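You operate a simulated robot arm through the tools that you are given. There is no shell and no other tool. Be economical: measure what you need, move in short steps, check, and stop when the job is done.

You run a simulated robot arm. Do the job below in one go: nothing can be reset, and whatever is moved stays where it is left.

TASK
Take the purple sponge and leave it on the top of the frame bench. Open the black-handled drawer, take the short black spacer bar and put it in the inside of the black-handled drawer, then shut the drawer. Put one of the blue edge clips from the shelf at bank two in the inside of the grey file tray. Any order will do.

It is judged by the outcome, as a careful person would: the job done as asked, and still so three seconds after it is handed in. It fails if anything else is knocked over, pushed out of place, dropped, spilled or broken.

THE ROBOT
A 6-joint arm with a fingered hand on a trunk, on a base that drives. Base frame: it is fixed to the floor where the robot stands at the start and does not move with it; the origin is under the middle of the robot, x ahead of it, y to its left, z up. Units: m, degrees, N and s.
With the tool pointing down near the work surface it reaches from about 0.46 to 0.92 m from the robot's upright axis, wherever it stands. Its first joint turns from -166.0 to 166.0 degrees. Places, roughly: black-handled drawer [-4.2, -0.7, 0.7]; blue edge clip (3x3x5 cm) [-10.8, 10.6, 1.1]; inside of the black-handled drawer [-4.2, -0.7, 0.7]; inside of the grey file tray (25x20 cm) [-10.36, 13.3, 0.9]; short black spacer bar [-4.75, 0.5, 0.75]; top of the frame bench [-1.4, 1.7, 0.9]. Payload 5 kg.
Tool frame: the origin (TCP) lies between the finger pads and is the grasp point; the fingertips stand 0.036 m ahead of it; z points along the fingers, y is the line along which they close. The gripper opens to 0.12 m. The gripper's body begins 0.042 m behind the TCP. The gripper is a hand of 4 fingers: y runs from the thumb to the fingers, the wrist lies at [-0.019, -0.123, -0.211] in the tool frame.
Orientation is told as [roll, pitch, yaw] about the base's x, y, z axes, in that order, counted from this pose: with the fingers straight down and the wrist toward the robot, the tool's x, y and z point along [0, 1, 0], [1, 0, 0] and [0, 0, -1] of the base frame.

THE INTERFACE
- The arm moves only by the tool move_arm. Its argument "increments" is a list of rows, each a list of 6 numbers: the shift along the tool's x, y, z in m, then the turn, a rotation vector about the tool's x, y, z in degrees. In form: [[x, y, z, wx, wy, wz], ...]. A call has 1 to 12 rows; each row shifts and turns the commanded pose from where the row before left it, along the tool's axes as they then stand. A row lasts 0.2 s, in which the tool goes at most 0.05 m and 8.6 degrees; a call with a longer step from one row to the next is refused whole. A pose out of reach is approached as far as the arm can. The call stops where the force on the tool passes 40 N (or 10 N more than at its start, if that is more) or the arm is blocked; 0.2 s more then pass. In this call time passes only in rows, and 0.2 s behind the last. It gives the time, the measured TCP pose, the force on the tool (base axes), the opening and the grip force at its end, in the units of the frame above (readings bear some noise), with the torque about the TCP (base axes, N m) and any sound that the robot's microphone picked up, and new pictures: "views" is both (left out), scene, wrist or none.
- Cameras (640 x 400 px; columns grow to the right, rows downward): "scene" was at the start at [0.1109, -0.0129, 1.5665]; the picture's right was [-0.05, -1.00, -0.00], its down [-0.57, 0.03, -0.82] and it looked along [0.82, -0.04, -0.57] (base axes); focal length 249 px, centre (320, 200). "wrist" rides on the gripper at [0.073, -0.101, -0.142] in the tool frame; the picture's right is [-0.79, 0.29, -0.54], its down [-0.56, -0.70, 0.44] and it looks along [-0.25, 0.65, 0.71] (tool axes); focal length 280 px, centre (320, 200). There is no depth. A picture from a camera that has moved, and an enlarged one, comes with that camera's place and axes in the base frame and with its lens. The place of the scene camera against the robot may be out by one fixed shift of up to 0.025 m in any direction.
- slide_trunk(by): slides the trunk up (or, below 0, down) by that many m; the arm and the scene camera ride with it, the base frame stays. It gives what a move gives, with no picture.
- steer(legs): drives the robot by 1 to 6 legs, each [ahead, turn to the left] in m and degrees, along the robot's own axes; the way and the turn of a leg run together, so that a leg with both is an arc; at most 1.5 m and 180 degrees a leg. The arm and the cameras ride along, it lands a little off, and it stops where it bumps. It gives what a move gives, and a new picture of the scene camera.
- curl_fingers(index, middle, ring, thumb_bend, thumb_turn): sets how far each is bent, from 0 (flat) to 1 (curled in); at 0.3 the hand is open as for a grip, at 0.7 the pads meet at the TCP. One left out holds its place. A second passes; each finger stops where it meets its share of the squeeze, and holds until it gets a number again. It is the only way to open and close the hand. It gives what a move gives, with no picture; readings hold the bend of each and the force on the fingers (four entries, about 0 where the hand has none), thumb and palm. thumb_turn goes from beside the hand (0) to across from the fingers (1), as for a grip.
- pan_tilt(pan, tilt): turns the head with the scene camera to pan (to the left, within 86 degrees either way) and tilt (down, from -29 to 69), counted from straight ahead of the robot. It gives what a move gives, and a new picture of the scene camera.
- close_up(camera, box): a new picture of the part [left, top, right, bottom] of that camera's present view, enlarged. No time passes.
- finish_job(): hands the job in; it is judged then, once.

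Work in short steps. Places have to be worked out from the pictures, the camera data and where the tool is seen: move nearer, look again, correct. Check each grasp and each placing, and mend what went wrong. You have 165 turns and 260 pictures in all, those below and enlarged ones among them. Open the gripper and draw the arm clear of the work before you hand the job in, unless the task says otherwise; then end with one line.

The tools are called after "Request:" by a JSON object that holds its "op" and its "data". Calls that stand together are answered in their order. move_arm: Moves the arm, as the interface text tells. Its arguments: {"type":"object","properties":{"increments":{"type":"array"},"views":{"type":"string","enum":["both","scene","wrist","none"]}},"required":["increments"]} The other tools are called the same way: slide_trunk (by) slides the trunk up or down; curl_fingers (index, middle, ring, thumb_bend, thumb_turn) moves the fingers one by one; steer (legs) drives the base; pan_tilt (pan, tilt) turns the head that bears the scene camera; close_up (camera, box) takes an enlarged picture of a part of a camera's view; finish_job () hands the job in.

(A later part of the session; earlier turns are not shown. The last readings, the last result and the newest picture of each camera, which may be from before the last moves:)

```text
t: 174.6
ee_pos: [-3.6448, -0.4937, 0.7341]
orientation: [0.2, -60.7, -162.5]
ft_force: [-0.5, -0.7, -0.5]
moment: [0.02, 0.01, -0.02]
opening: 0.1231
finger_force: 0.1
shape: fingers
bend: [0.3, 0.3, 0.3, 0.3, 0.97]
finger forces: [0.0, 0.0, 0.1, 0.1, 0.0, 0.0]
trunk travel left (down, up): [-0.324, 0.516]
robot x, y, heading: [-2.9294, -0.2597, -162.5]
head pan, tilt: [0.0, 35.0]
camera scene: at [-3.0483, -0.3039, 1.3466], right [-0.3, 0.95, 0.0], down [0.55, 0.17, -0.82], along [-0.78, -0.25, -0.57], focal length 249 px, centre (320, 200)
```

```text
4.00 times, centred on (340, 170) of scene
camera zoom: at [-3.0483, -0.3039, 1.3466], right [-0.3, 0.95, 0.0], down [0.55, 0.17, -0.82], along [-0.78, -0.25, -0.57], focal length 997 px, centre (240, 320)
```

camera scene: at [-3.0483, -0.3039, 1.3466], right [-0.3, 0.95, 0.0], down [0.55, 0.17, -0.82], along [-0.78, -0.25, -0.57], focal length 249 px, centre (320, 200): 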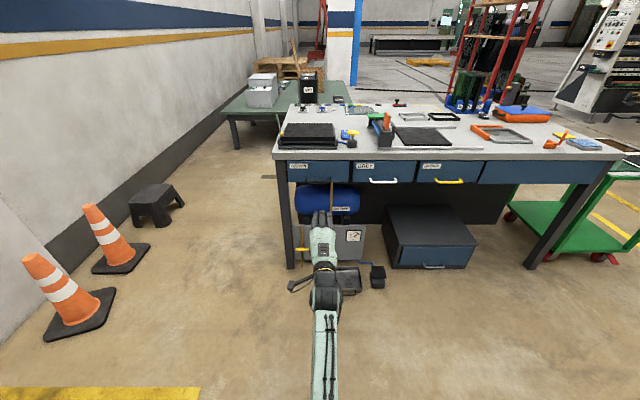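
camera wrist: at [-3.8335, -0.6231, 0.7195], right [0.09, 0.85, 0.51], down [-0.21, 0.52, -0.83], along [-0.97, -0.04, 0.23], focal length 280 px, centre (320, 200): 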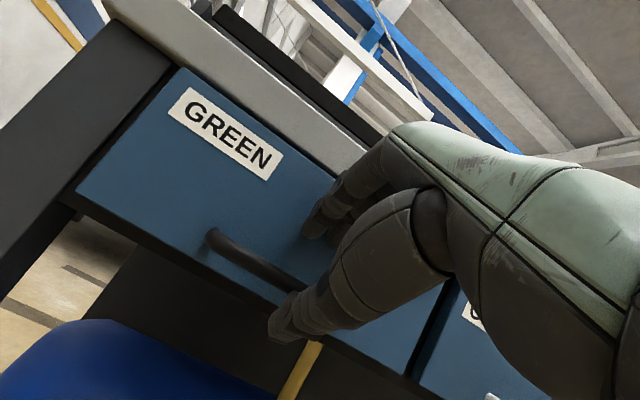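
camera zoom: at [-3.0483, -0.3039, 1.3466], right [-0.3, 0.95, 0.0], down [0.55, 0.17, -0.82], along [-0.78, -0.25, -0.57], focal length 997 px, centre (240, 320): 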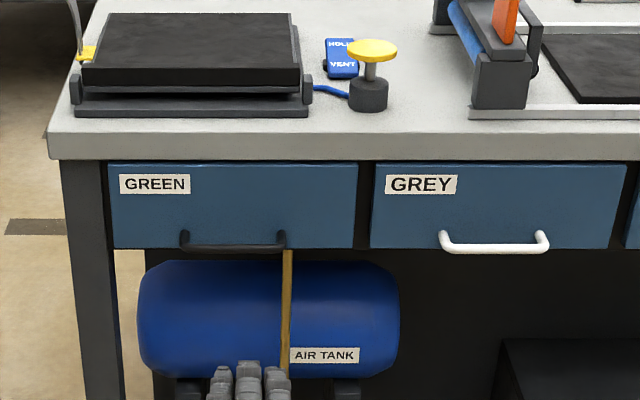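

The drawer is shut and everything there is in place. I'll raise and tuck the arm, then look across the hall toward bank two.

Request:
{"op": "slide_trunk", "data": {"by": 0.3}}

Request:
{"op": "move_arm", "data": {"increments": [[0, 0, 0, 8.6, 0, 0], [0, 0, 0, 8.6, 0, 0], [0, 0, 0, 8.6, 0, 0], [0, 0, 0, 8.6, 0, 0], [0, 0, 0, 8.6, 0, 0], [0, 0, 0, 8.6, 0, 0], [0, 0, 0, 8.6, 0, 0], [0, -0.045, 0, 0, 0, 0], [0, -0.045, 0, 0, 0, 0], [0, -0.045, 0, 0, 0, 0], [0, -0.045, 0, 0, 0, 0]], "views": "none"}}

Request:
{"op": "steer", "data": {"legs": [[-0.4, 0], [0, -55]]}}

Request:
{"op": "pan_tilt", "data": {"pan": 0, "tilt": 10}}

```text
t: 177.6
ee_pos: [-3.6472, -0.4927, 1.0328]
orientation: [0.0, -60.6, -162.4]
ft_force: [0.2, 0.0, 0.6]
moment: [0.0, -0.05, -0.02]
opening: 0.1232
finger_force: 0.1
shape: fingers
bend: [0.3, 0.3, 0.3, 0.3, 0.97]
finger forces: [0.0, 0.1, 0.1, 0.0, 0.1, 0.0]
trunk travel left (down, up): [-0.624, 0.216]
robot x, y, heading: [-2.9273, -0.265, -162.4]
head pan, tilt: [0.0, 35.0]
```

```text
t: 180.0
ee_pos: [-3.4742, -0.4367, 1.0325]
orientation: [0.1, -0.5, -162.4]
ft_force: [0.3, 0.0, -0.2]
moment: [-0.03, 0.0, 0.0]
opening: 0.1231
finger_force: 0.1
shape: fingers
bend: [0.3, 0.3, 0.3, 0.3, 0.97]
finger forces: [0.0, 0.0, 0.1, 0.1, 0.0, 0.1]
trunk travel left (down, up): [-0.624, 0.216]
robot x, y, heading: [-2.9287, -0.2634, -162.3]
head pan, tilt: [0.0, 35.0]
```

```text
t: 184.9
ee_pos: [-3.0063, 0.206, 1.03]
orientation: [0.1, -0.4, 142.3]
ft_force: [-0.6, -0.6, -0.1]
moment: [0.02, 0.02, 0.0]
opening: 0.1235
finger_force: 0.0
shape: fingers
bend: [0.3, 0.3, 0.3, 0.3, 0.97]
finger forces: [0.1, 0.0, 0.1, 0.0, 0.0, 0.0]
trunk travel left (down, up): [-0.624, 0.216]
robot x, y, heading: [-2.5521, -0.1414, 141.9]
head pan, tilt: [0.0, 35.0]
camera scene: at [-2.6491, -0.0769, 1.6465], right [0.61, 0.79, 0.0], down [0.45, -0.35, -0.82], along [-0.65, 0.5, -0.57], focal length 249 px, centre (320, 200)
```

scene: 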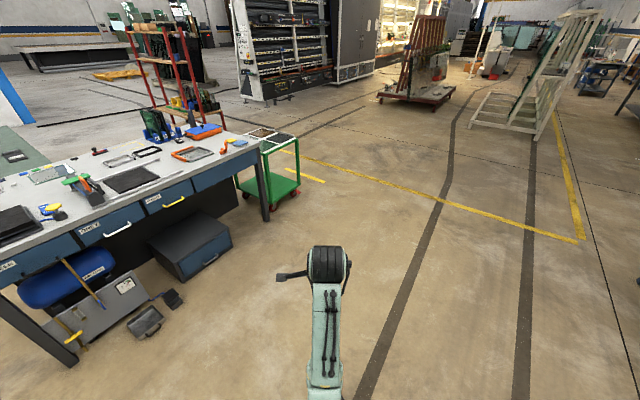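

```text
t: 185.8
ee_pos: [-3.0055, 0.2048, 1.0309]
orientation: [-0.1, -0.4, 142.4]
ft_force: [0.2, -0.3, -0.8]
moment: [-0.02, -0.01, -0.04]
opening: 0.1233
finger_force: 0.0
shape: fingers
bend: [0.3, 0.3, 0.3, 0.3, 0.97]
finger forces: [0.1, 0.1, 0.1, 0.1, 0.1, 0.0]
trunk travel left (down, up): [-0.624, 0.216]
robot x, y, heading: [-2.5477, -0.1384, 142.3]
head pan, tilt: [0.0, 10.0]
camera scene: at [-2.6531, -0.074, 1.6866], right [0.61, 0.79, 0.0], down [0.14, -0.11, -0.98], along [-0.78, 0.6, -0.17], focal length 249 px, centre (320, 200)
```

scene: 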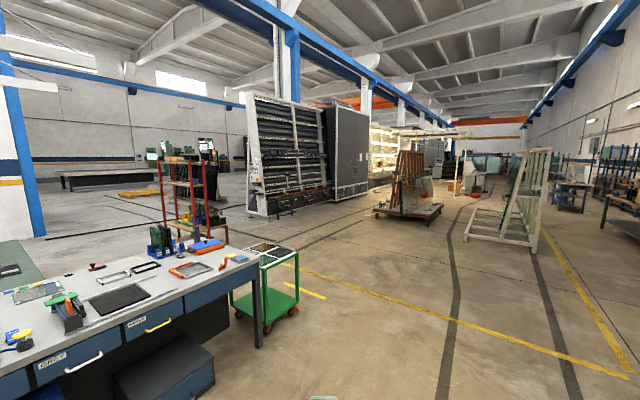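

Bank two should be in the lit row to the right of the grey cabinet. I'll drive past the green cart at heading 127° for 3.5 m and re-survey.

Request:
{"op": "steer", "data": {"legs": [[0, -15], [1.5, 0], [1.5, 0], [0.5, 0]]}}

```text
t: 203.9
ee_pos: [-5.117, 3.0747, 1.0308]
orientation: [0.0, -0.3, 130.3]
ft_force: [-0.7, 0.6, 0.3]
moment: [0.0, 0.0, 0.01]
opening: 0.1234
finger_force: 0.0
shape: fingers
bend: [0.3, 0.3, 0.3, 0.3, 0.97]
finger forces: [0.1, 0.0, 0.1, 0.0, 0.0, 0.0]
trunk travel left (down, up): [-0.624, 0.216]
robot x, y, heading: [-4.7422, 2.6412, 130.2]
head pan, tilt: [0.0, 10.0]
camera scene: at [-4.8298, 2.7253, 1.6866], right [0.76, 0.65, 0.0], down [0.11, -0.13, -0.98], along [-0.64, 0.75, -0.17], focal length 249 px, centre (320, 200)
```

scene: 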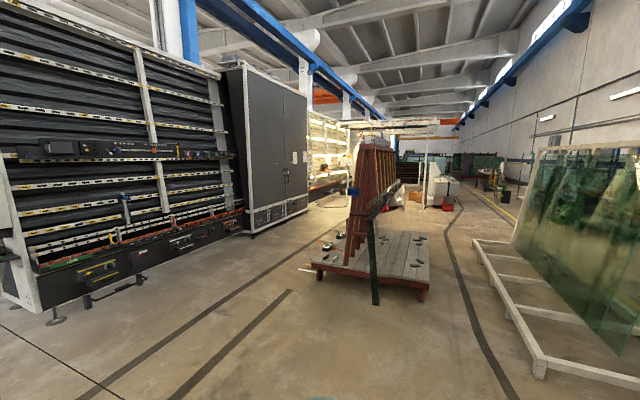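

The aisle between the racks and the glass trolley is about 2 m wide, and the row runs at heading ~109°. I'll drive to about (-8.4, 4.9) and turn along it.

Request:
{"op": "steer", "data": {"legs": [[0, 17.7], [1.5, 0], [1.5, 0], [1.3, 0], [0, -39]]}}

```text
t: 227.2
ee_pos: [-8.613, 5.4014, 1.0299]
orientation: [0.1, -0.4, 110.2]
ft_force: [-0.4, -0.6, -0.1]
moment: [0.0, 0.0, 0.02]
opening: 0.1234
finger_force: 0.1
shape: fingers
bend: [0.3, 0.3, 0.3, 0.3, 0.97]
finger forces: [0.1, 0.0, 0.0, 0.1, 0.0, 0.0]
trunk travel left (down, up): [-0.624, 0.216]
robot x, y, heading: [-8.4088, 4.8653, 110.0]
head pan, tilt: [0.0, 10.0]
camera scene: at [-8.4606, 4.9715, 1.6867], right [0.94, 0.34, 0.0], down [0.06, -0.16, -0.98], along [-0.34, 0.92, -0.17], focal length 249 px, centre (320, 200)
```

scene: 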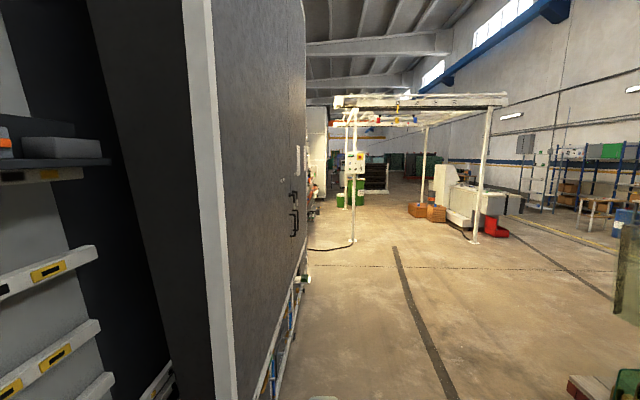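

The cabinet front runs nearer to heading 99°, so I'll ease right and go forward 2.8 m.

Request:
{"op": "steer", "data": {"legs": [[0, -12], [1.5, 0], [1.3, 0]]}}

Request:
{"op": "pan_tilt", "data": {"pan": 40, "tilt": 15}}

```text
t: 241.5
ee_pos: [-8.8493, 8.1837, 1.0316]
orientation: [0.1, -0.4, 97.7]
ft_force: [0.0, 0.5, 0.0]
moment: [0.02, -0.03, 0.0]
opening: 0.1236
finger_force: 0.0
shape: fingers
bend: [0.3, 0.3, 0.3, 0.3, 0.97]
finger forces: [0.0, 0.0, 0.0, 0.0, 0.0, 0.0]
trunk travel left (down, up): [-0.624, 0.216]
robot x, y, heading: [-8.7679, 7.6127, 97.6]
head pan, tilt: [0.0, 10.0]
camera scene: at [-8.7916, 7.7293, 1.6866], right [0.99, 0.13, 0.0], down [0.02, -0.17, -0.98], along [-0.13, 0.98, -0.17], focal length 249 px, centre (320, 200)
```

scene: 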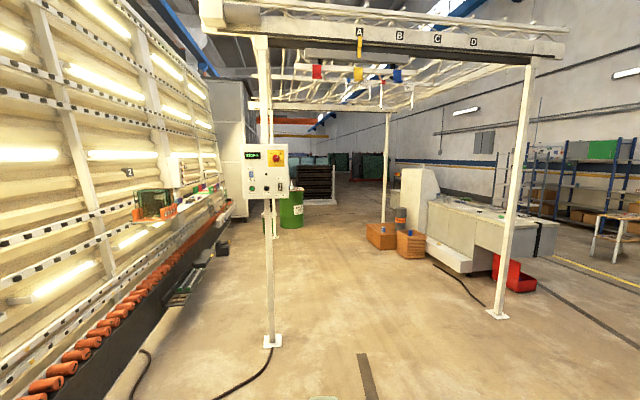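

```text
t: 242.5
ee_pos: [-8.8495, 8.1842, 1.0316]
orientation: [0.1, -0.4, 97.7]
ft_force: [0.1, -0.3, 0.1]
moment: [0.01, 0.02, 0.02]
opening: 0.1234
finger_force: 0.0
shape: fingers
bend: [0.3, 0.3, 0.3, 0.3, 0.97]
finger forces: [0.0, 0.0, 0.1, 0.0, 0.1, 0.0]
trunk travel left (down, up): [-0.624, 0.216]
robot x, y, heading: [-8.7685, 7.6136, 97.5]
head pan, tilt: [40.0, 15.0]
camera scene: at [-8.8482, 7.7001, 1.6785], right [0.67, 0.74, 0.0], down [0.19, -0.17, -0.97], along [-0.71, 0.65, -0.26], focal length 249 px, centre (320, 200)
```

scene: 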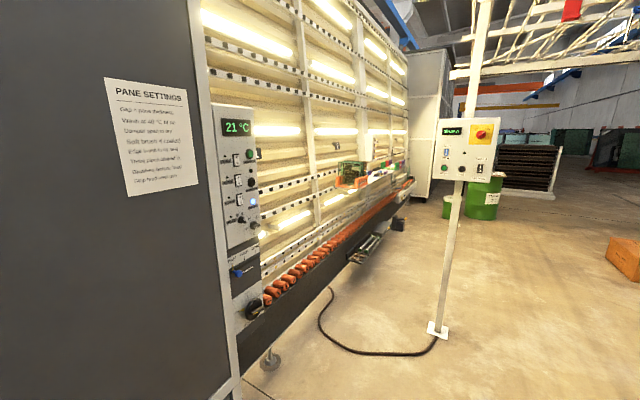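

The bank is ahead-left, with small shelves carrying trays. I'll zoom in on the shelf and the way ahead.

Request:
{"op": "close_up", "data": {"camera": "scene", "box": [280, 110, 440, 230]}}

Request:
{"op": "pan_tilt", "data": {"pan": 10, "tilt": 15}}

Request:
{"op": "close_up", "data": {"camera": "scene", "box": [160, 100, 400, 280]}}

```text
3.33 times, centred on (360, 170) of scene
camera zoom: at [-8.8482, 7.7001, 1.6785], right [0.67, 0.74, 0.0], down [0.19, -0.17, -0.97], along [-0.71, 0.65, -0.26], focal length 831 px, centre (187, 300)
```

zoom: 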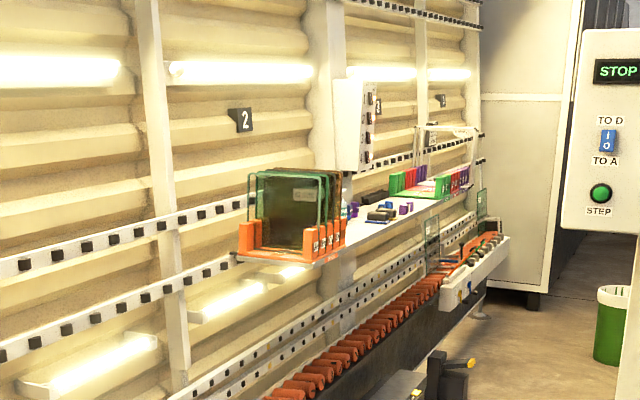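

```text
t: 243.5
ee_pos: [-8.8499, 8.1837, 1.031]
orientation: [0.1, -0.4, 97.7]
ft_force: [-0.4, 0.4, 0.8]
moment: [0.03, 0.04, 0.02]
opening: 0.123
finger_force: 0.1
shape: fingers
bend: [0.3, 0.3, 0.3, 0.3, 0.97]
finger forces: [0.0, 0.0, 0.0, 0.0, 0.1, 0.0]
trunk travel left (down, up): [-0.624, 0.216]
robot x, y, heading: [-8.7683, 7.6163, 97.5]
head pan, tilt: [10.0, 15.0]
camera scene: at [-8.8077, 7.726, 1.6785], right [0.95, 0.3, 0.0], down [0.08, -0.25, -0.97], along [-0.29, 0.92, -0.26], focal length 249 px, centre (320, 200)
```

scene: 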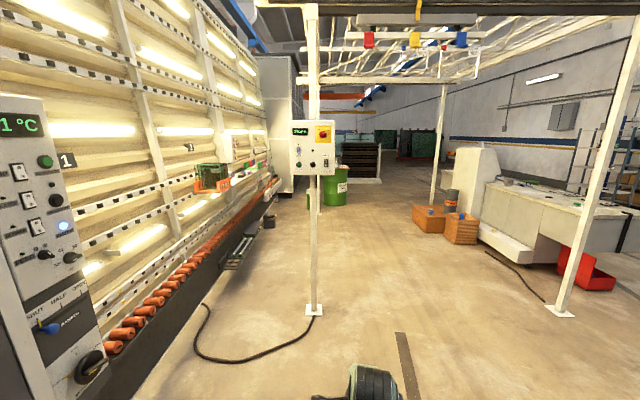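

```text
2.22 times, centred on (280, 190) of scene
camera zoom: at [-8.8077, 7.726, 1.6785], right [0.95, 0.3, 0.0], down [0.08, -0.25, -0.97], along [-0.29, 0.92, -0.26], focal length 554 px, centre (409, 222)
```

zoom: 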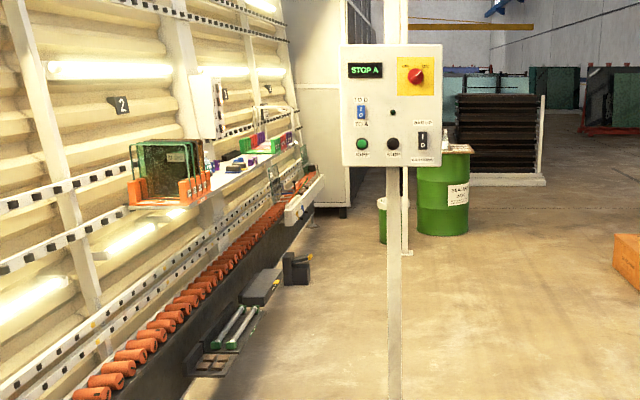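

The clips are on the white shelf past the glass rack at bank 2, and a hose lies between the post and the bank. I'll go round the right side of the post into the open bay and turn toward the shelf.

Request:
{"op": "steer", "data": {"legs": [[0, -9], [1.4, 0], [1.3, 0], [0, 68], [0.8, 0]]}}

Request:
{"op": "pan_tilt", "data": {"pan": 20, "tilt": 20}}

```text
t: 264.1
ee_pos: [-10.0025, 10.9068, 1.0316]
orientation: [0.0, -0.5, 155.6]
ft_force: [-0.3, 0.0, 0.3]
moment: [-0.02, -0.01, -0.03]
opening: 0.1234
finger_force: 0.1
shape: fingers
bend: [0.3, 0.3, 0.3, 0.3, 0.97]
finger forces: [0.0, 0.0, 0.1, 0.0, 0.0, 0.1]
trunk travel left (down, up): [-0.624, 0.216]
robot x, y, heading: [-9.4784, 10.6754, 155.7]
head pan, tilt: [10.0, 15.0]
camera scene: at [-9.6028, 10.7012, 1.6785], right [0.25, 0.97, 0.0], down [0.25, -0.06, -0.97], along [-0.94, 0.24, -0.26], focal length 249 px, centre (320, 200)
```

scene: 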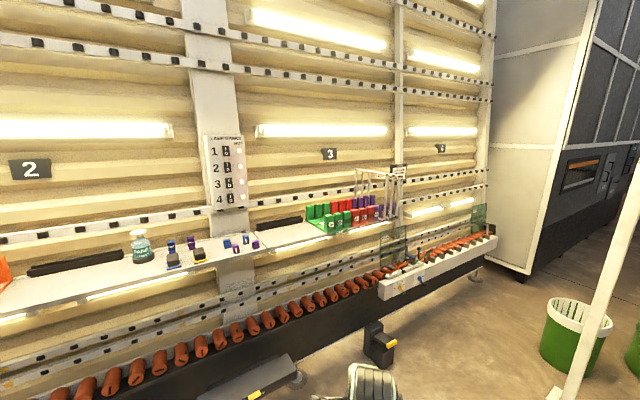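

```text
t: 264.8
ee_pos: [-10.0028, 10.9055, 1.0314]
orientation: [0.1, -0.4, 155.7]
ft_force: [-0.1, -0.1, 1.2]
moment: [-0.04, 0.01, -0.01]
opening: 0.1233
finger_force: 0.1
shape: fingers
bend: [0.3, 0.3, 0.3, 0.3, 0.97]
finger forces: [0.0, 0.0, 0.0, 0.1, 0.1, 0.1]
trunk travel left (down, up): [-0.624, 0.216]
robot x, y, heading: [-9.476, 10.6742, 155.6]
head pan, tilt: [20.0, 20.0]
camera scene: at [-9.6049, 10.6851, 1.6704], right [0.08, 1.0, 0.0], down [0.34, -0.03, -0.94], along [-0.94, 0.07, -0.34], focal length 249 px, centre (320, 200)
```

scene: 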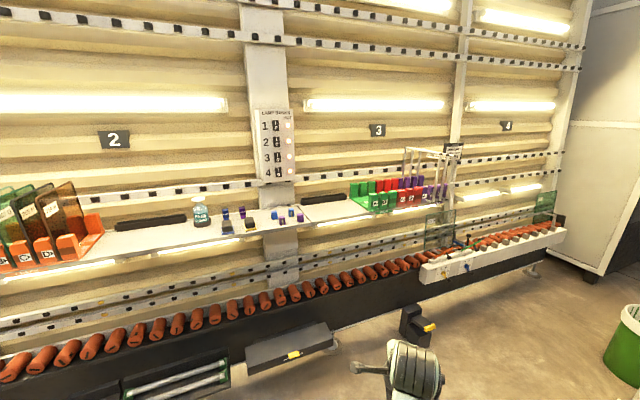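

Request:
{"op": "close_up", "data": {"camera": "scene", "box": [180, 190, 320, 250]}}

Request:
{"op": "close_up", "data": {"camera": "scene", "box": [80, 180, 480, 380]}}

```text
4.57 times, centred on (250, 220) of scene
camera zoom: at [-9.6049, 10.6851, 1.6704], right [0.08, 1.0, 0.0], down [0.34, -0.03, -0.94], along [-0.94, 0.07, -0.34], focal length 1140 px, centre (640, 109)
```

zoom: 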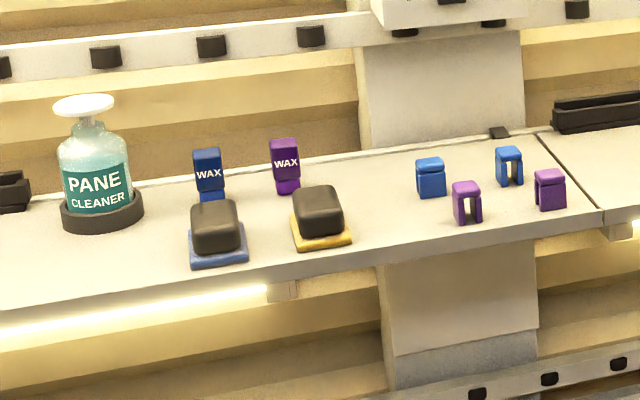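

```text
1.60 times, centred on (280, 280) of scene
camera zoom: at [-9.6049, 10.6851, 1.6704], right [0.08, 1.0, 0.0], down [0.34, -0.03, -0.94], along [-0.94, 0.07, -0.34], focal length 399 px, centre (384, 72)
```

zoom: 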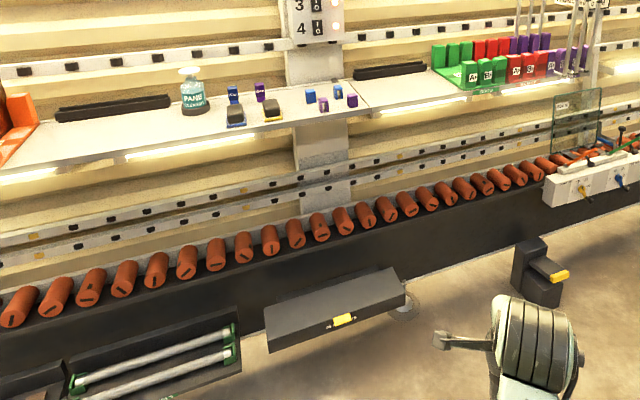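

There are two blue clips on the bank-two shelf; the left one, near (-10.89, 10.53), is freer of its neighbours. I'll raise the trunk and move to a stand facing the shelf at heading 197°.

Request:
{"op": "slide_trunk", "data": {"by": 0.21}}

Request:
{"op": "steer", "data": {"legs": [[0, 19], [0.66, 0], [0, 22.5]]}}

Request:
{"op": "pan_tilt", "data": {"pan": 0, "tilt": 40}}

Request:
{"op": "close_up", "data": {"camera": "wrist", "box": [0, 0, 640, 400]}}

```text
t: 267.1
ee_pos: [-10.0032, 10.9056, 1.2397]
orientation: [0.1, -0.5, 155.7]
ft_force: [1.1, -0.5, 0.2]
moment: [0.03, 0.01, -0.02]
opening: 0.1233
finger_force: 0.0
shape: fingers
bend: [0.3, 0.3, 0.3, 0.3, 0.97]
finger forces: [0.1, 0.0, 0.0, 0.1, 0.0, 0.0]
trunk travel left (down, up): [-0.834, 0.006]
robot x, y, heading: [-9.478, 10.6729, 156.0]
head pan, tilt: [20.0, 20.0]
```

```text
t: 273.0
ee_pos: [-10.6894, 10.5625, 1.2411]
orientation: [0.0, -0.3, -162.7]
ft_force: [-0.5, 0.0, -0.1]
moment: [0.04, 0.0, -0.01]
opening: 0.1233
finger_force: 0.1
shape: fingers
bend: [0.3, 0.3, 0.3, 0.3, 0.97]
finger forces: [0.0, 0.0, 0.0, 0.0, 0.0, 0.1]
trunk travel left (down, up): [-0.834, 0.006]
robot x, y, heading: [-10.1469, 10.74, -163.0]
head pan, tilt: [20.0, 20.0]
camera scene: at [-10.2523, 10.6652, 1.8804], right [-0.6, 0.8, 0.0], down [0.27, 0.21, -0.94], along [-0.75, -0.57, -0.34], focal length 249 px, centre (320, 200)
```

scene: 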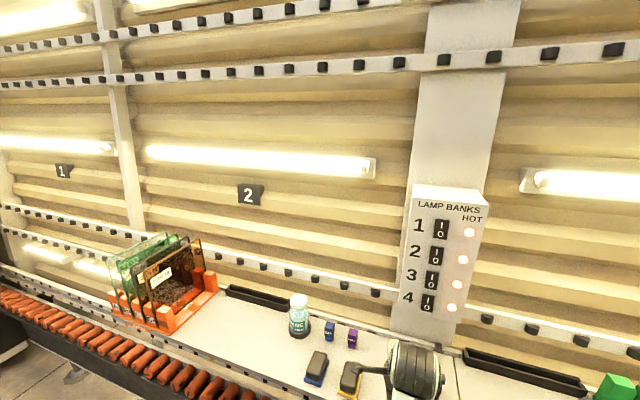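

```text
t: 273.8
ee_pos: [-10.6891, 10.5643, 1.2411]
orientation: [0.1, -0.4, -162.8]
ft_force: [0.5, -1.1, -0.7]
moment: [-0.01, 0.03, -0.01]
opening: 0.1235
finger_force: 0.1
shape: fingers
bend: [0.3, 0.3, 0.3, 0.3, 0.97]
finger forces: [0.1, 0.0, 0.1, 0.0, 0.0, 0.0]
trunk travel left (down, up): [-0.834, 0.006]
robot x, y, heading: [-10.1424, 10.7388, -162.7]
head pan, tilt: [0.0, 40.0]
camera scene: at [-10.2591, 10.6955, 1.849], right [-0.3, 0.96, 0.0], down [0.61, 0.19, -0.77], along [-0.73, -0.23, -0.64], focal length 249 px, centre (320, 200)
```

scene: 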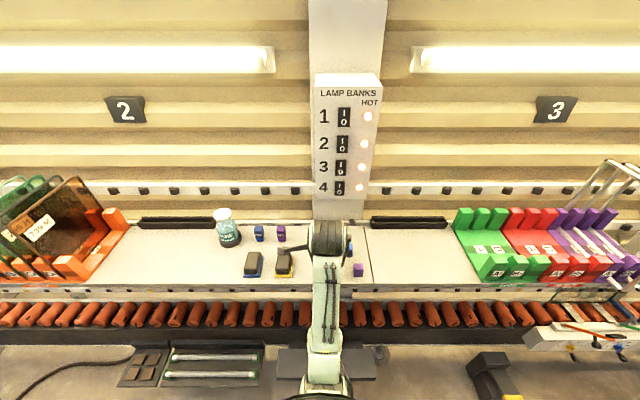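

```text
1.00 times, centred on (320, 200) of wrist
camera zoom: at [-10.5705, 10.5246, 1.3836], right [-0.51, 0.67, 0.54], down [0.5, 0.74, -0.45], along [-0.7, 0.04, -0.71], focal length 280 px, centre (320, 200)
```

zoom: 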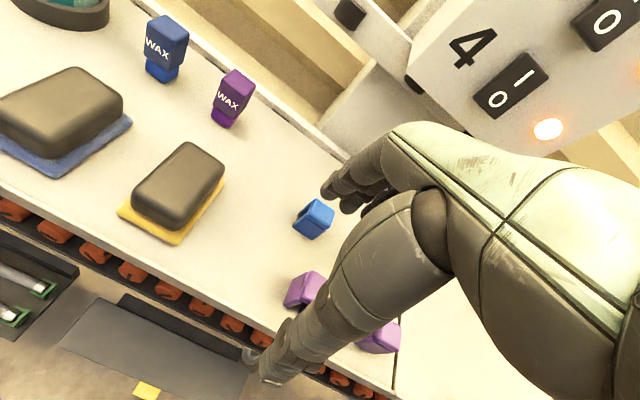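

Clip height is uncertain (1.12–1.19), so I'll back the base 10 cm to get parallax from the wrist camera before reaching.

Request:
{"op": "steer", "data": {"legs": [[-0.1, 0]]}}

Request:
{"op": "close_up", "data": {"camera": "wrist", "box": [0, 0, 640, 400]}}

```text
t: 275.0
ee_pos: [-10.5935, 10.5921, 1.2413]
orientation: [0.0, -0.5, -162.7]
ft_force: [-0.5, 0.0, 0.7]
moment: [0.01, 0.02, -0.02]
opening: 0.1235
finger_force: 0.0
shape: fingers
bend: [0.3, 0.3, 0.3, 0.3, 0.97]
finger forces: [0.1, 0.0, 0.1, 0.1, 0.0, 0.0]
trunk travel left (down, up): [-0.834, 0.006]
robot x, y, heading: [-10.0439, 10.7647, -162.6]
head pan, tilt: [0.0, 40.0]
camera scene: at [-10.1644, 10.7251, 1.8489], right [-0.3, 0.96, 0.0], down [0.61, 0.19, -0.77], along [-0.73, -0.23, -0.64], focal length 249 px, centre (320, 200)
```

scene: 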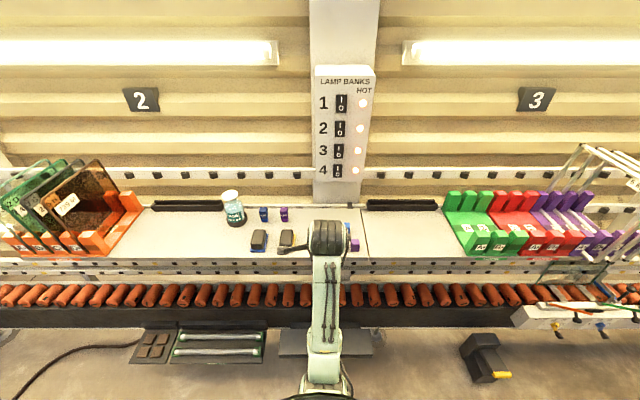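

```text
1.00 times, centred on (320, 200) of wrist
camera zoom: at [-10.4755, 10.5541, 1.3833], right [-0.51, 0.67, 0.54], down [0.5, 0.74, -0.45], along [-0.7, 0.04, -0.71], focal length 280 px, centre (320, 200)
```

zoom: 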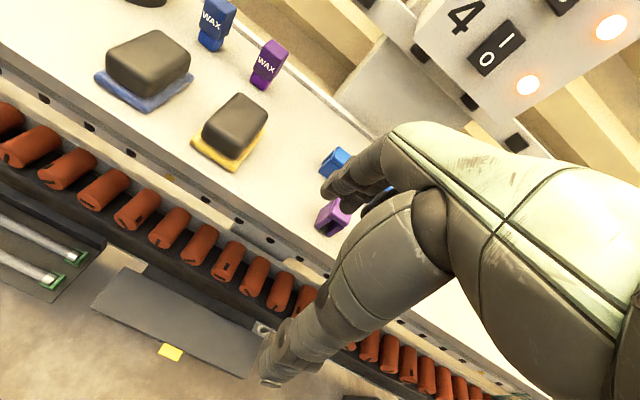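

Parallax gives the clip at about (-10.775, 10.546), top ~1.17, with the shelf at ~1.12. I'll half-close the hand so the thumb clears the purple clip, then move over the blue one at the current height.

Request:
{"op": "curl_fingers", "data": {"index": 0.48, "middle": 0.48, "ring": 0.48, "thumb_bend": 0.5}}

Request:
{"op": "move_arm", "data": {"increments": [[0, 0.045, 0, 0, 0, 0], [0, 0.045, 0, 0, 0, 0], [0, 0.045, 0, 0, 0, 0], [0, 0.02, 0, 0, 0, 0], [0, 0, 0, 0, 0, 0]]}}

```text
t: 276.0
ee_pos: [-10.5928, 10.5931, 1.242]
orientation: [0.1, -0.4, -162.7]
ft_force: [0.3, 0.1, 0.0]
moment: [-0.01, -0.02, -0.01]
opening: 0.0681
finger_force: 0.1
shape: fingers
bend: [0.48, 0.48, 0.48, 0.5, 0.97]
finger forces: [0.0, 0.1, 0.0, 0.0, 0.0, 0.1]
trunk travel left (down, up): [-0.834, 0.006]
robot x, y, heading: [-10.044, 10.7693, -162.8]
head pan, tilt: [0.0, 40.0]
```

```text
t: 277.2
ee_pos: [-10.743, 10.5482, 1.2428]
orientation: [0.1, -0.5, -162.7]
ft_force: [-0.6, 0.2, -0.6]
moment: [0.01, -0.01, 0.03]
opening: 0.0678
finger_force: 0.1
shape: fingers
bend: [0.48, 0.48, 0.48, 0.5, 0.97]
finger forces: [0.0, 0.0, 0.0, 0.0, 0.1, 0.0]
trunk travel left (down, up): [-0.834, 0.006]
robot x, y, heading: [-10.0454, 10.7678, -162.9]
head pan, tilt: [0.0, 40.0]
camera scene: at [-10.1629, 10.7257, 1.849], right [-0.3, 0.96, 0.0], down [0.61, 0.19, -0.77], along [-0.73, -0.23, -0.64], focal length 249 px, centre (320, 200)
camera wrist: at [-10.6246, 10.5097, 1.3851], right [-0.51, 0.67, 0.54], down [0.5, 0.74, -0.45], along [-0.7, 0.04, -0.71], focal length 280 px, centre (320, 200)
```

scene: 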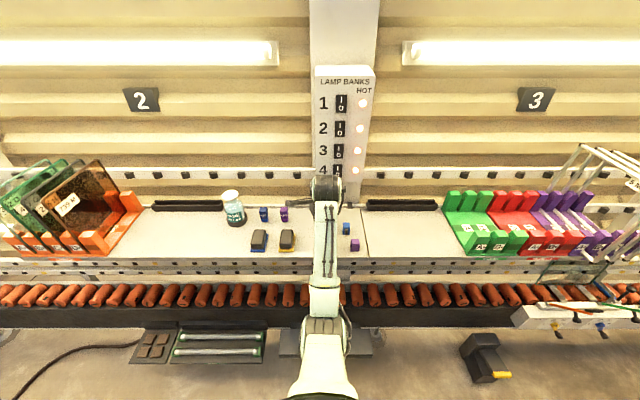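
wrist: 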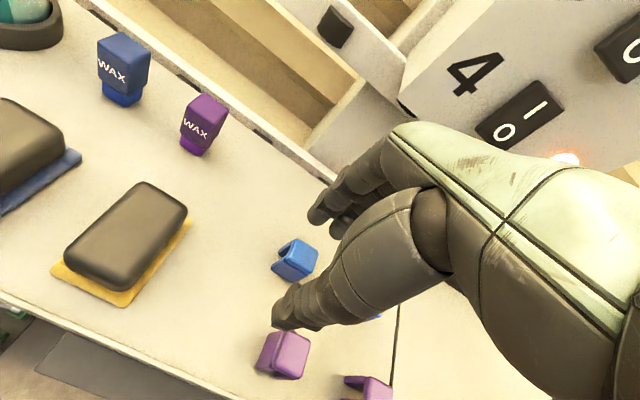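

The clip is confirmed at (-10.775, 10.547). I'll go the last 3 cm forward, then descend between the blue and purple clips.

Request:
{"op": "move_arm", "data": {"increments": [[-0.006, 0.031, 0, 0, 0, 0], [0, 0, 0.025, 0, 0, 0], [0, 0, 0.02, 0, 0, 0], [0, 0, 0, 0, 0, 0]], "views": "wrist"}}

```text
t: 278.2
ee_pos: [-10.7742, 10.5434, 1.1985]
orientation: [0.1, -0.4, -162.7]
ft_force: [0.1, -0.1, -0.3]
moment: [0.02, -0.01, 0.0]
opening: 0.0677
finger_force: 0.2
shape: fingers
bend: [0.48, 0.48, 0.48, 0.5, 0.97]
finger forces: [0.0, 0.0, 0.0, 0.0, 0.0, 0.0]
trunk travel left (down, up): [-0.834, 0.006]
robot x, y, heading: [-10.0457, 10.7678, -162.6]
head pan, tilt: [0.0, 40.0]
camera wrist: at [-10.6553, 10.506, 1.3403], right [-0.51, 0.67, 0.54], down [0.5, 0.74, -0.45], along [-0.7, 0.04, -0.71], focal length 280 px, centre (320, 200)
```

wrist: 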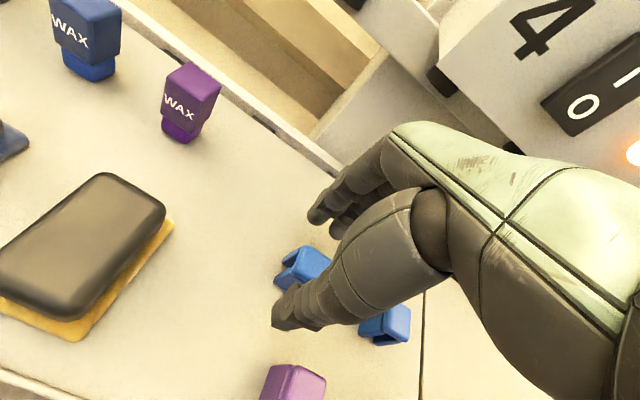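

The clip sits between thumb and fingers. I'll descend to TCP 1.166 and close.

Request:
{"op": "move_arm", "data": {"increments": [[0, 0, 0.015, 0, 0, 0], [0, 0, 0.012, 0, 0, 0], [0, 0, 0.005, 0, 0, 0], [0, 0, 0, 0, 0, 0]], "views": "wrist"}}

```text
t: 279.2
ee_pos: [-10.7727, 10.5433, 1.1662]
orientation: [0.1, -0.5, -162.7]
ft_force: [0.2, -0.6, 1.3]
moment: [-0.02, 0.07, 0.01]
opening: 0.0678
finger_force: 0.9
shape: fingers
bend: [0.48, 0.48, 0.48, 0.5, 0.97]
finger forces: [0.0, 1.5, 0.1, 0.1, 0.0, 0.0]
trunk travel left (down, up): [-0.834, 0.006]
robot x, y, heading: [-10.0459, 10.7674, -162.9]
head pan, tilt: [0.0, 40.0]
camera wrist: at [-10.6546, 10.5052, 1.3089], right [-0.51, 0.67, 0.54], down [0.5, 0.74, -0.45], along [-0.7, 0.04, -0.71], focal length 280 px, centre (320, 200)
```

wrist: 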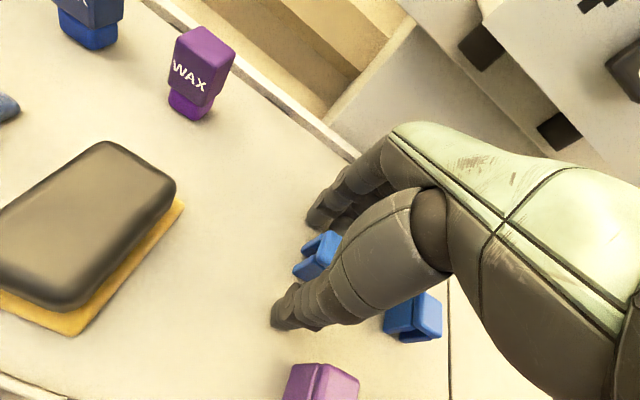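

A light touch on the shelf (1.5 N) with the clip in the grasp zone. Closing now.

Request:
{"op": "curl_fingers", "data": {"index": 0.7, "middle": 0.7, "ring": 0.7, "thumb_bend": 0.65}}

Request:
{"op": "close_up", "data": {"camera": "wrist", "box": [200, 160, 480, 400]}}

```text
t: 280.2
ee_pos: [-10.7735, 10.5448, 1.1667]
orientation: [0.2, -0.4, -162.7]
ft_force: [0.1, 0.2, 0.0]
moment: [0.0, 0.0, -0.02]
opening: 0.018
finger_force: 4.2
shape: fingers
bend: [0.69, 0.68, 0.7, 0.63, 0.97]
finger forces: [0.8, 3.4, 0.0, 0.0, 3.8, 0.0]
trunk travel left (down, up): [-0.834, 0.006]
robot x, y, heading: [-10.0458, 10.769, -162.6]
head pan, tilt: [0.0, 40.0]
```

```text
1.67 times, centred on (340, 280) of wrist
camera zoom: at [-10.6547, 10.5052, 1.3089], right [-0.51, 0.67, 0.54], down [0.5, 0.74, -0.45], along [-0.7, 0.04, -0.71], focal length 467 px, centre (287, 67)
```

zoom: 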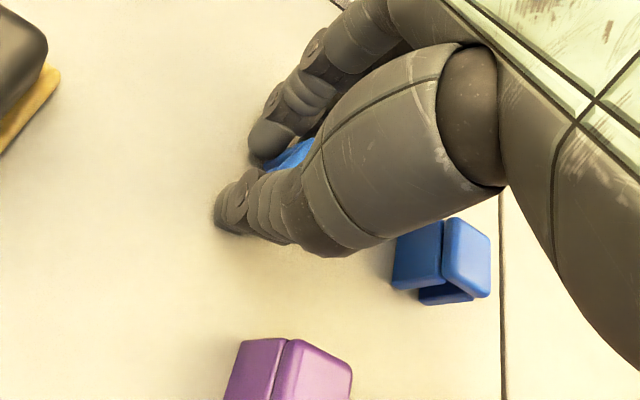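

The clip is between the pads (18 mm). I'll squeeze slightly more and lift.

Request:
{"op": "curl_fingers", "data": {"index": 0.76, "middle": 0.76, "ring": 0.76, "thumb_bend": 0.66}}

Request:
{"op": "move_arm", "data": {"increments": [[0, 0, -0.01, 0, 0, 0], [0, 0, -0.02, 0, 0, 0], [0, 0, -0.03, 0, 0, 0], [0, 0, 0, 0, 0, 0]], "views": "wrist"}}

```text
t: 281.2
ee_pos: [-10.773, 10.5447, 1.167]
orientation: [0.1, -0.4, -162.8]
ft_force: [0.0, 0.5, 0.6]
moment: [-0.02, 0.01, 0.01]
opening: 0.0089
finger_force: 8.5
shape: fingers
bend: [0.76, 0.74, 0.76, 0.62, 0.96]
finger forces: [1.2, 7.6, 0.0, 0.0, 8.2, 0.0]
trunk travel left (down, up): [-0.834, 0.006]
robot x, y, heading: [-10.0479, 10.7639, -163.0]
head pan, tilt: [0.0, 40.0]
```

```text
t: 282.2
ee_pos: [-10.7745, 10.5434, 1.2282]
orientation: [0.1, -0.3, -162.6]
ft_force: [-0.8, 0.3, 0.4]
moment: [0.02, -0.03, -0.01]
opening: 0.0091
finger_force: 8.5
shape: fingers
bend: [0.76, 0.74, 0.76, 0.62, 0.96]
finger forces: [1.2, 7.6, 0.0, 0.0, 8.1, 0.0]
trunk travel left (down, up): [-0.834, 0.006]
robot x, y, heading: [-10.0505, 10.7716, -162.5]
head pan, tilt: [0.0, 40.0]
camera wrist: at [-10.656, 10.5048, 1.3696], right [-0.51, 0.67, 0.54], down [0.5, 0.74, -0.45], along [-0.7, 0.04, -0.71], focal length 280 px, centre (320, 200)
```

wrist: 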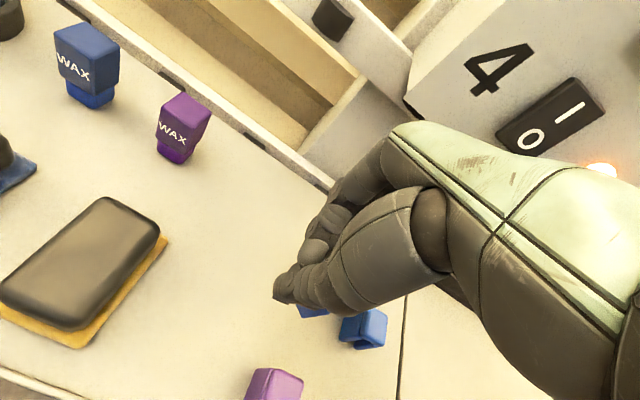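

Request:
{"op": "close_up", "data": {"camera": "wrist", "box": [240, 200, 440, 380]}}

```text
2.22 times, centred on (340, 290) of wrist
camera zoom: at [-10.656, 10.5048, 1.3696], right [-0.51, 0.67, 0.54], down [0.5, 0.74, -0.45], along [-0.7, 0.04, -0.71], focal length 623 px, centre (276, 0)
```

zoom: 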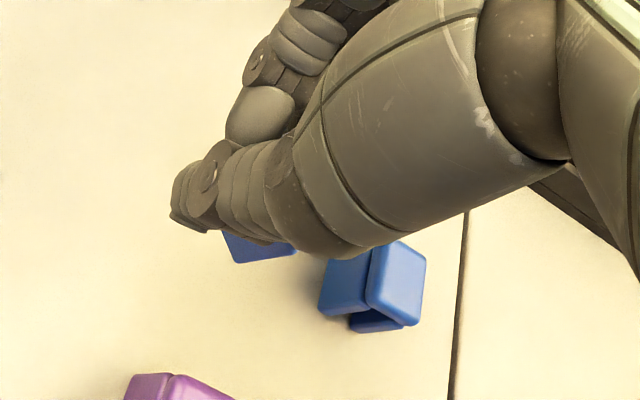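

It's unclear whether the blue piece under the thumb is held. I'll lift a bit more and compare its parallax with the shelf.

Request:
{"op": "move_arm", "data": {"increments": [[0, 0, -0.03, 0, 0, 0], [0, 0, -0.03, 0, 0, 0], [0, 0, 0, 0, 0, 0]], "views": "both"}}

Request:
{"op": "close_up", "data": {"camera": "wrist", "box": [240, 200, 440, 380]}}

Request:
{"op": "close_up", "data": {"camera": "scene", "box": [270, 170, 390, 270]}}

```text
t: 283.0
ee_pos: [-10.7718, 10.5435, 1.2878]
orientation: [0.1, -0.4, -162.7]
ft_force: [0.2, 0.1, -0.4]
moment: [0.0, -0.02, -0.02]
opening: 0.009
finger_force: 9.2
shape: fingers
bend: [0.76, 0.74, 0.76, 0.62, 0.96]
finger forces: [1.3, 7.7, 0.0, 0.1, 8.1, 0.1]
trunk travel left (down, up): [-0.834, 0.006]
robot x, y, heading: [-10.0433, 10.7743, -163.0]
head pan, tilt: [0.0, 40.0]
camera scene: at [-10.1637, 10.7254, 1.8489], right [-0.3, 0.96, 0.0], down [0.61, 0.19, -0.77], along [-0.73, -0.23, -0.64], focal length 249 px, centre (320, 200)
camera wrist: at [-10.6539, 10.5038, 1.4296], right [-0.51, 0.67, 0.54], down [0.5, 0.74, -0.45], along [-0.7, 0.04, -0.71], focal length 280 px, centre (320, 200)
```

scene: 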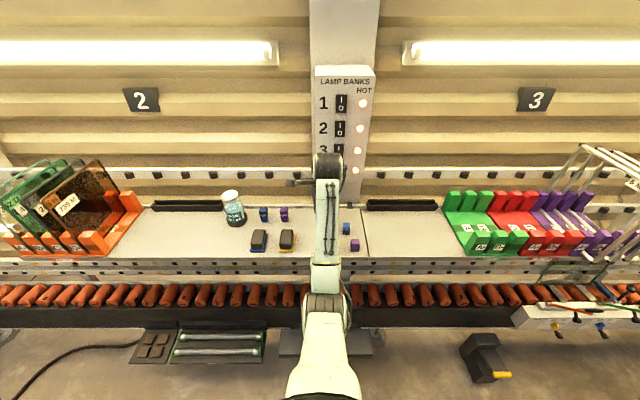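
wrist: 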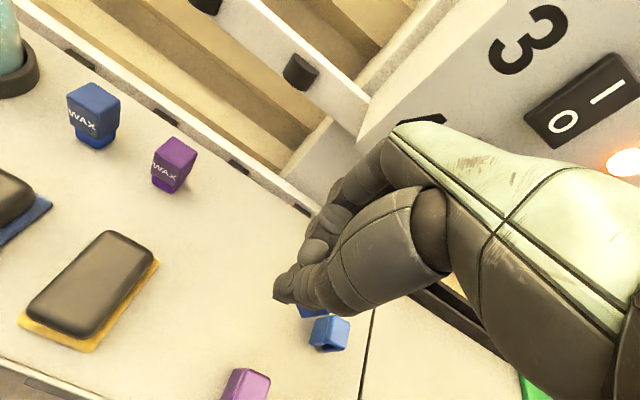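

```text
2.22 times, centred on (340, 290) of wrist
camera zoom: at [-10.6539, 10.5038, 1.4296], right [-0.51, 0.67, 0.54], down [0.5, 0.74, -0.45], along [-0.7, 0.04, -0.71], focal length 623 px, centre (276, 0)
```

zoom: 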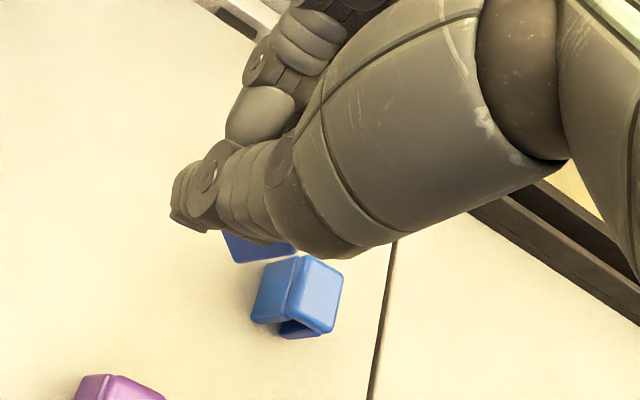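

```text
4.00 times, centred on (330, 220) of scene
camera zoom: at [-10.1637, 10.7254, 1.8489], right [-0.3, 0.96, 0.0], down [0.61, 0.19, -0.77], along [-0.73, -0.23, -0.64], focal length 997 px, centre (280, 120)
```

zoom: 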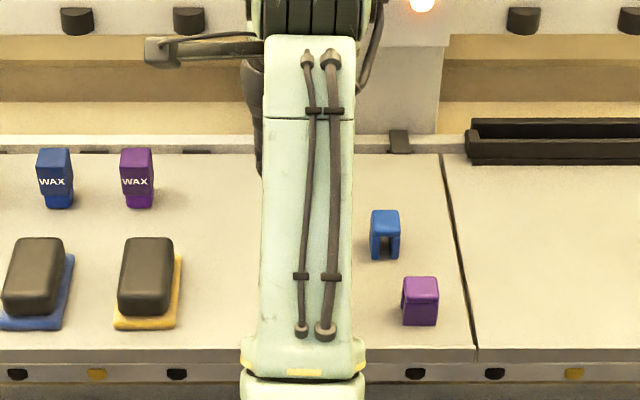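

The blue clip stayed put in the hand while the other moved by parallax, so it's held. I'll back away from the shelf and look toward the tray.

Request:
{"op": "steer", "data": {"legs": [[-0.4, 0]]}}

Request:
{"op": "pan_tilt", "data": {"pan": -80, "tilt": 20}}

Request:
{"op": "close_up", "data": {"camera": "wrist", "box": [240, 200, 440, 380]}}

```text
t: 285.5
ee_pos: [-10.3913, 10.6559, 1.2863]
orientation: [0.2, -0.5, -162.3]
ft_force: [-0.4, 0.7, -0.4]
moment: [-0.04, 0.0, -0.02]
opening: 0.0087
finger_force: 8.4
shape: fingers
bend: [0.76, 0.74, 0.76, 0.62, 0.96]
finger forces: [1.3, 7.6, 0.1, 0.0, 8.1, 0.0]
trunk travel left (down, up): [-0.834, 0.006]
robot x, y, heading: [-9.6652, 10.8873, -162.5]
head pan, tilt: [0.0, 40.0]
camera scene: at [-9.785, 10.8432, 1.8489], right [-0.3, 0.95, 0.0], down [0.61, 0.19, -0.77], along [-0.73, -0.23, -0.64], focal length 249 px, centre (320, 200)
```

scene: 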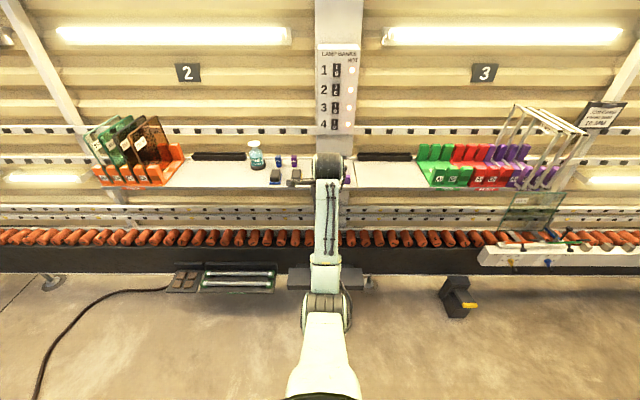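

```text
t: 287.0
ee_pos: [-10.3918, 10.6571, 1.2869]
orientation: [0.2, -0.4, -162.4]
ft_force: [-0.4, 0.3, -0.3]
moment: [0.0, 0.0, -0.02]
opening: 0.0092
finger_force: 8.8
shape: fingers
bend: [0.76, 0.74, 0.76, 0.62, 0.96]
finger forces: [1.2, 7.6, 0.1, 0.0, 8.1, 0.0]
trunk travel left (down, up): [-0.834, 0.006]
robot x, y, heading: [-9.6672, 10.8898, -162.7]
head pan, tilt: [-80.0, 20.0]
camera scene: at [-9.7461, 10.9517, 1.8804], right [0.89, 0.46, 0.0], down [0.16, -0.3, -0.94], along [-0.44, 0.83, -0.34], focal length 249 px, centre (320, 200)
```

scene: 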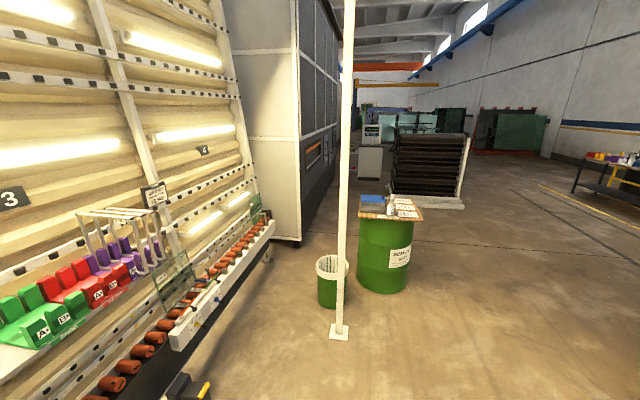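

```text
2.22 times, centred on (340, 290) of wrist
camera zoom: at [-10.2727, 10.6186, 1.4293], right [-0.51, 0.67, 0.54], down [0.49, 0.74, -0.45], along [-0.7, 0.04, -0.71], focal length 623 px, centre (276, 0)
```

zoom: 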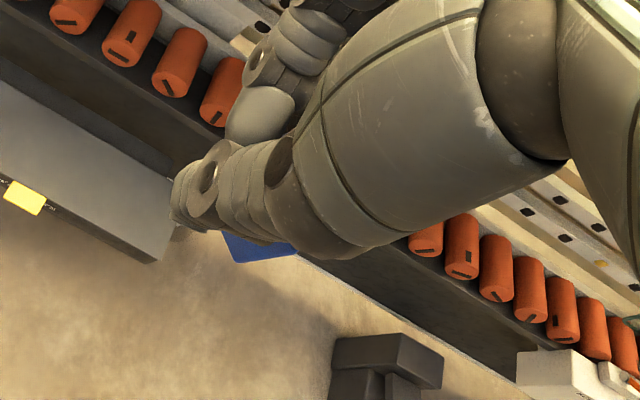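

The drum at about (-10.3, 13.4) carries a board; the grey tray should be there. Zooming in.

Request:
{"op": "close_up", "data": {"camera": "scene", "box": [330, 170, 450, 240]}}

```text
5.33 times, centred on (390, 205) of scene
camera zoom: at [-9.7461, 10.9517, 1.8804], right [0.89, 0.46, 0.0], down [0.16, -0.3, -0.94], along [-0.44, 0.83, -0.34], focal length 1330 px, centre (-53, 173)
```

zoom: 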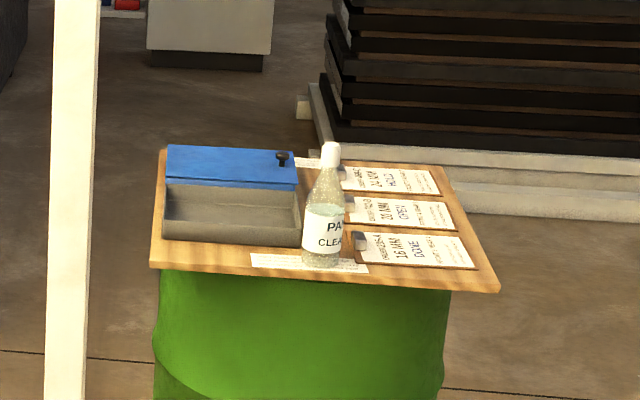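

The tray's open centre is near (-10.40, 13.3), with a post at (-10.4, 12.56) and a bottle to its right, top ~1.13. I'll come in from the right front: turn to 98° and drive 1.3 m first.

Request:
{"op": "steer", "data": {"legs": [[0, -99], [1.3, 0]]}}

Request:
{"op": "pan_tilt", "data": {"pan": 20, "tilt": 30}}

Request:
{"op": "close_up", "data": {"camera": "scene", "box": [160, 120, 400, 280]}}

```text
t: 297.7
ee_pos: [-10.0621, 12.9325, 1.2878]
orientation: [0.1, -0.4, 101.2]
ft_force: [-0.3, 0.3, 0.0]
moment: [-0.01, -0.02, -0.02]
opening: 0.0089
finger_force: 8.7
shape: fingers
bend: [0.76, 0.74, 0.76, 0.62, 0.96]
finger forces: [1.2, 7.6, 0.0, 0.0, 8.2, 0.0]
trunk travel left (down, up): [-0.834, 0.006]
robot x, y, heading: [-9.9157, 12.1836, 100.8]
head pan, tilt: [-80.0, 20.0]
camera scene: at [-9.8414, 12.2392, 1.8804], right [0.36, -0.93, 0.0], down [-0.32, -0.12, -0.94], along [0.88, 0.34, -0.34], focal length 249 px, centre (320, 200)
```

scene: 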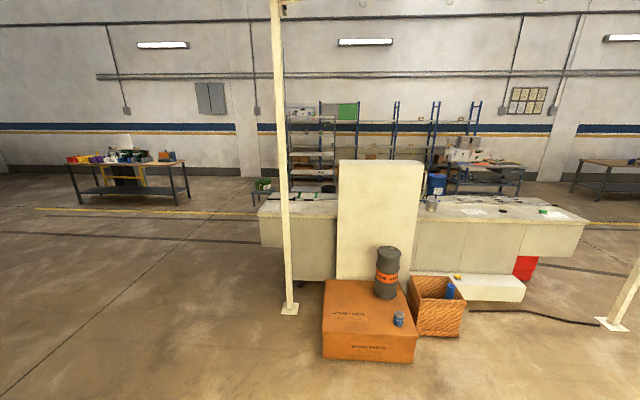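

```text
t: 299.5
ee_pos: [-10.0621, 12.9322, 1.2864]
orientation: [0.2, -0.4, 101.2]
ft_force: [0.0, -0.1, -0.1]
moment: [0.03, 0.03, -0.01]
opening: 0.009
finger_force: 9.0
shape: fingers
bend: [0.76, 0.74, 0.76, 0.62, 0.96]
finger forces: [1.2, 7.6, 0.0, 0.0, 8.1, 0.0]
trunk travel left (down, up): [-0.834, 0.006]
robot x, y, heading: [-9.9148, 12.1832, 101.1]
head pan, tilt: [20.0, 30.0]
camera scene: at [-9.975, 12.2838, 1.8643], right [0.86, 0.51, 0.0], down [0.26, -0.43, -0.87], along [-0.45, 0.74, -0.5], focal length 249 px, centre (320, 200)
```

scene: 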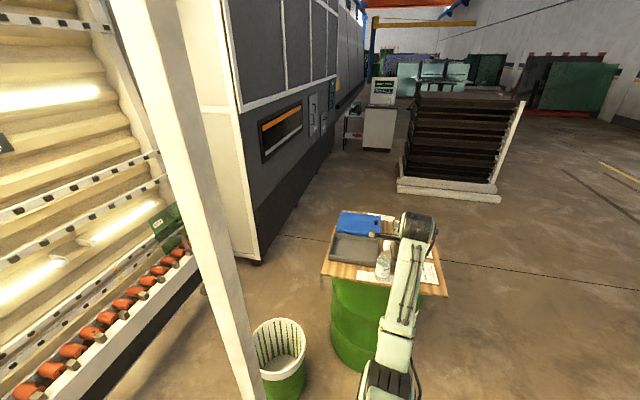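

```text
2.50 times, centred on (280, 200) of scene
camera zoom: at [-9.975, 12.2838, 1.8643], right [0.86, 0.51, 0.0], down [0.26, -0.43, -0.87], along [-0.45, 0.74, -0.5], focal length 623 px, centre (420, 200)
```

zoom: 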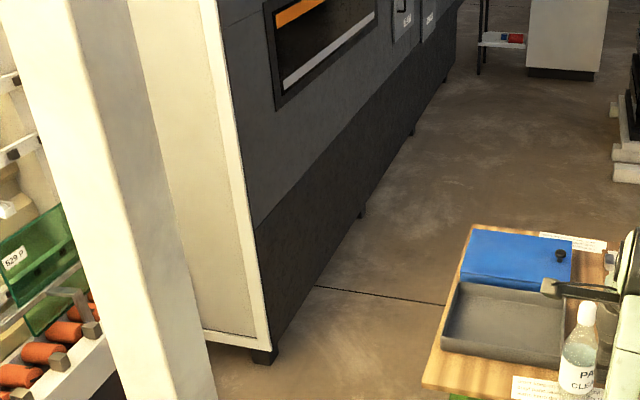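

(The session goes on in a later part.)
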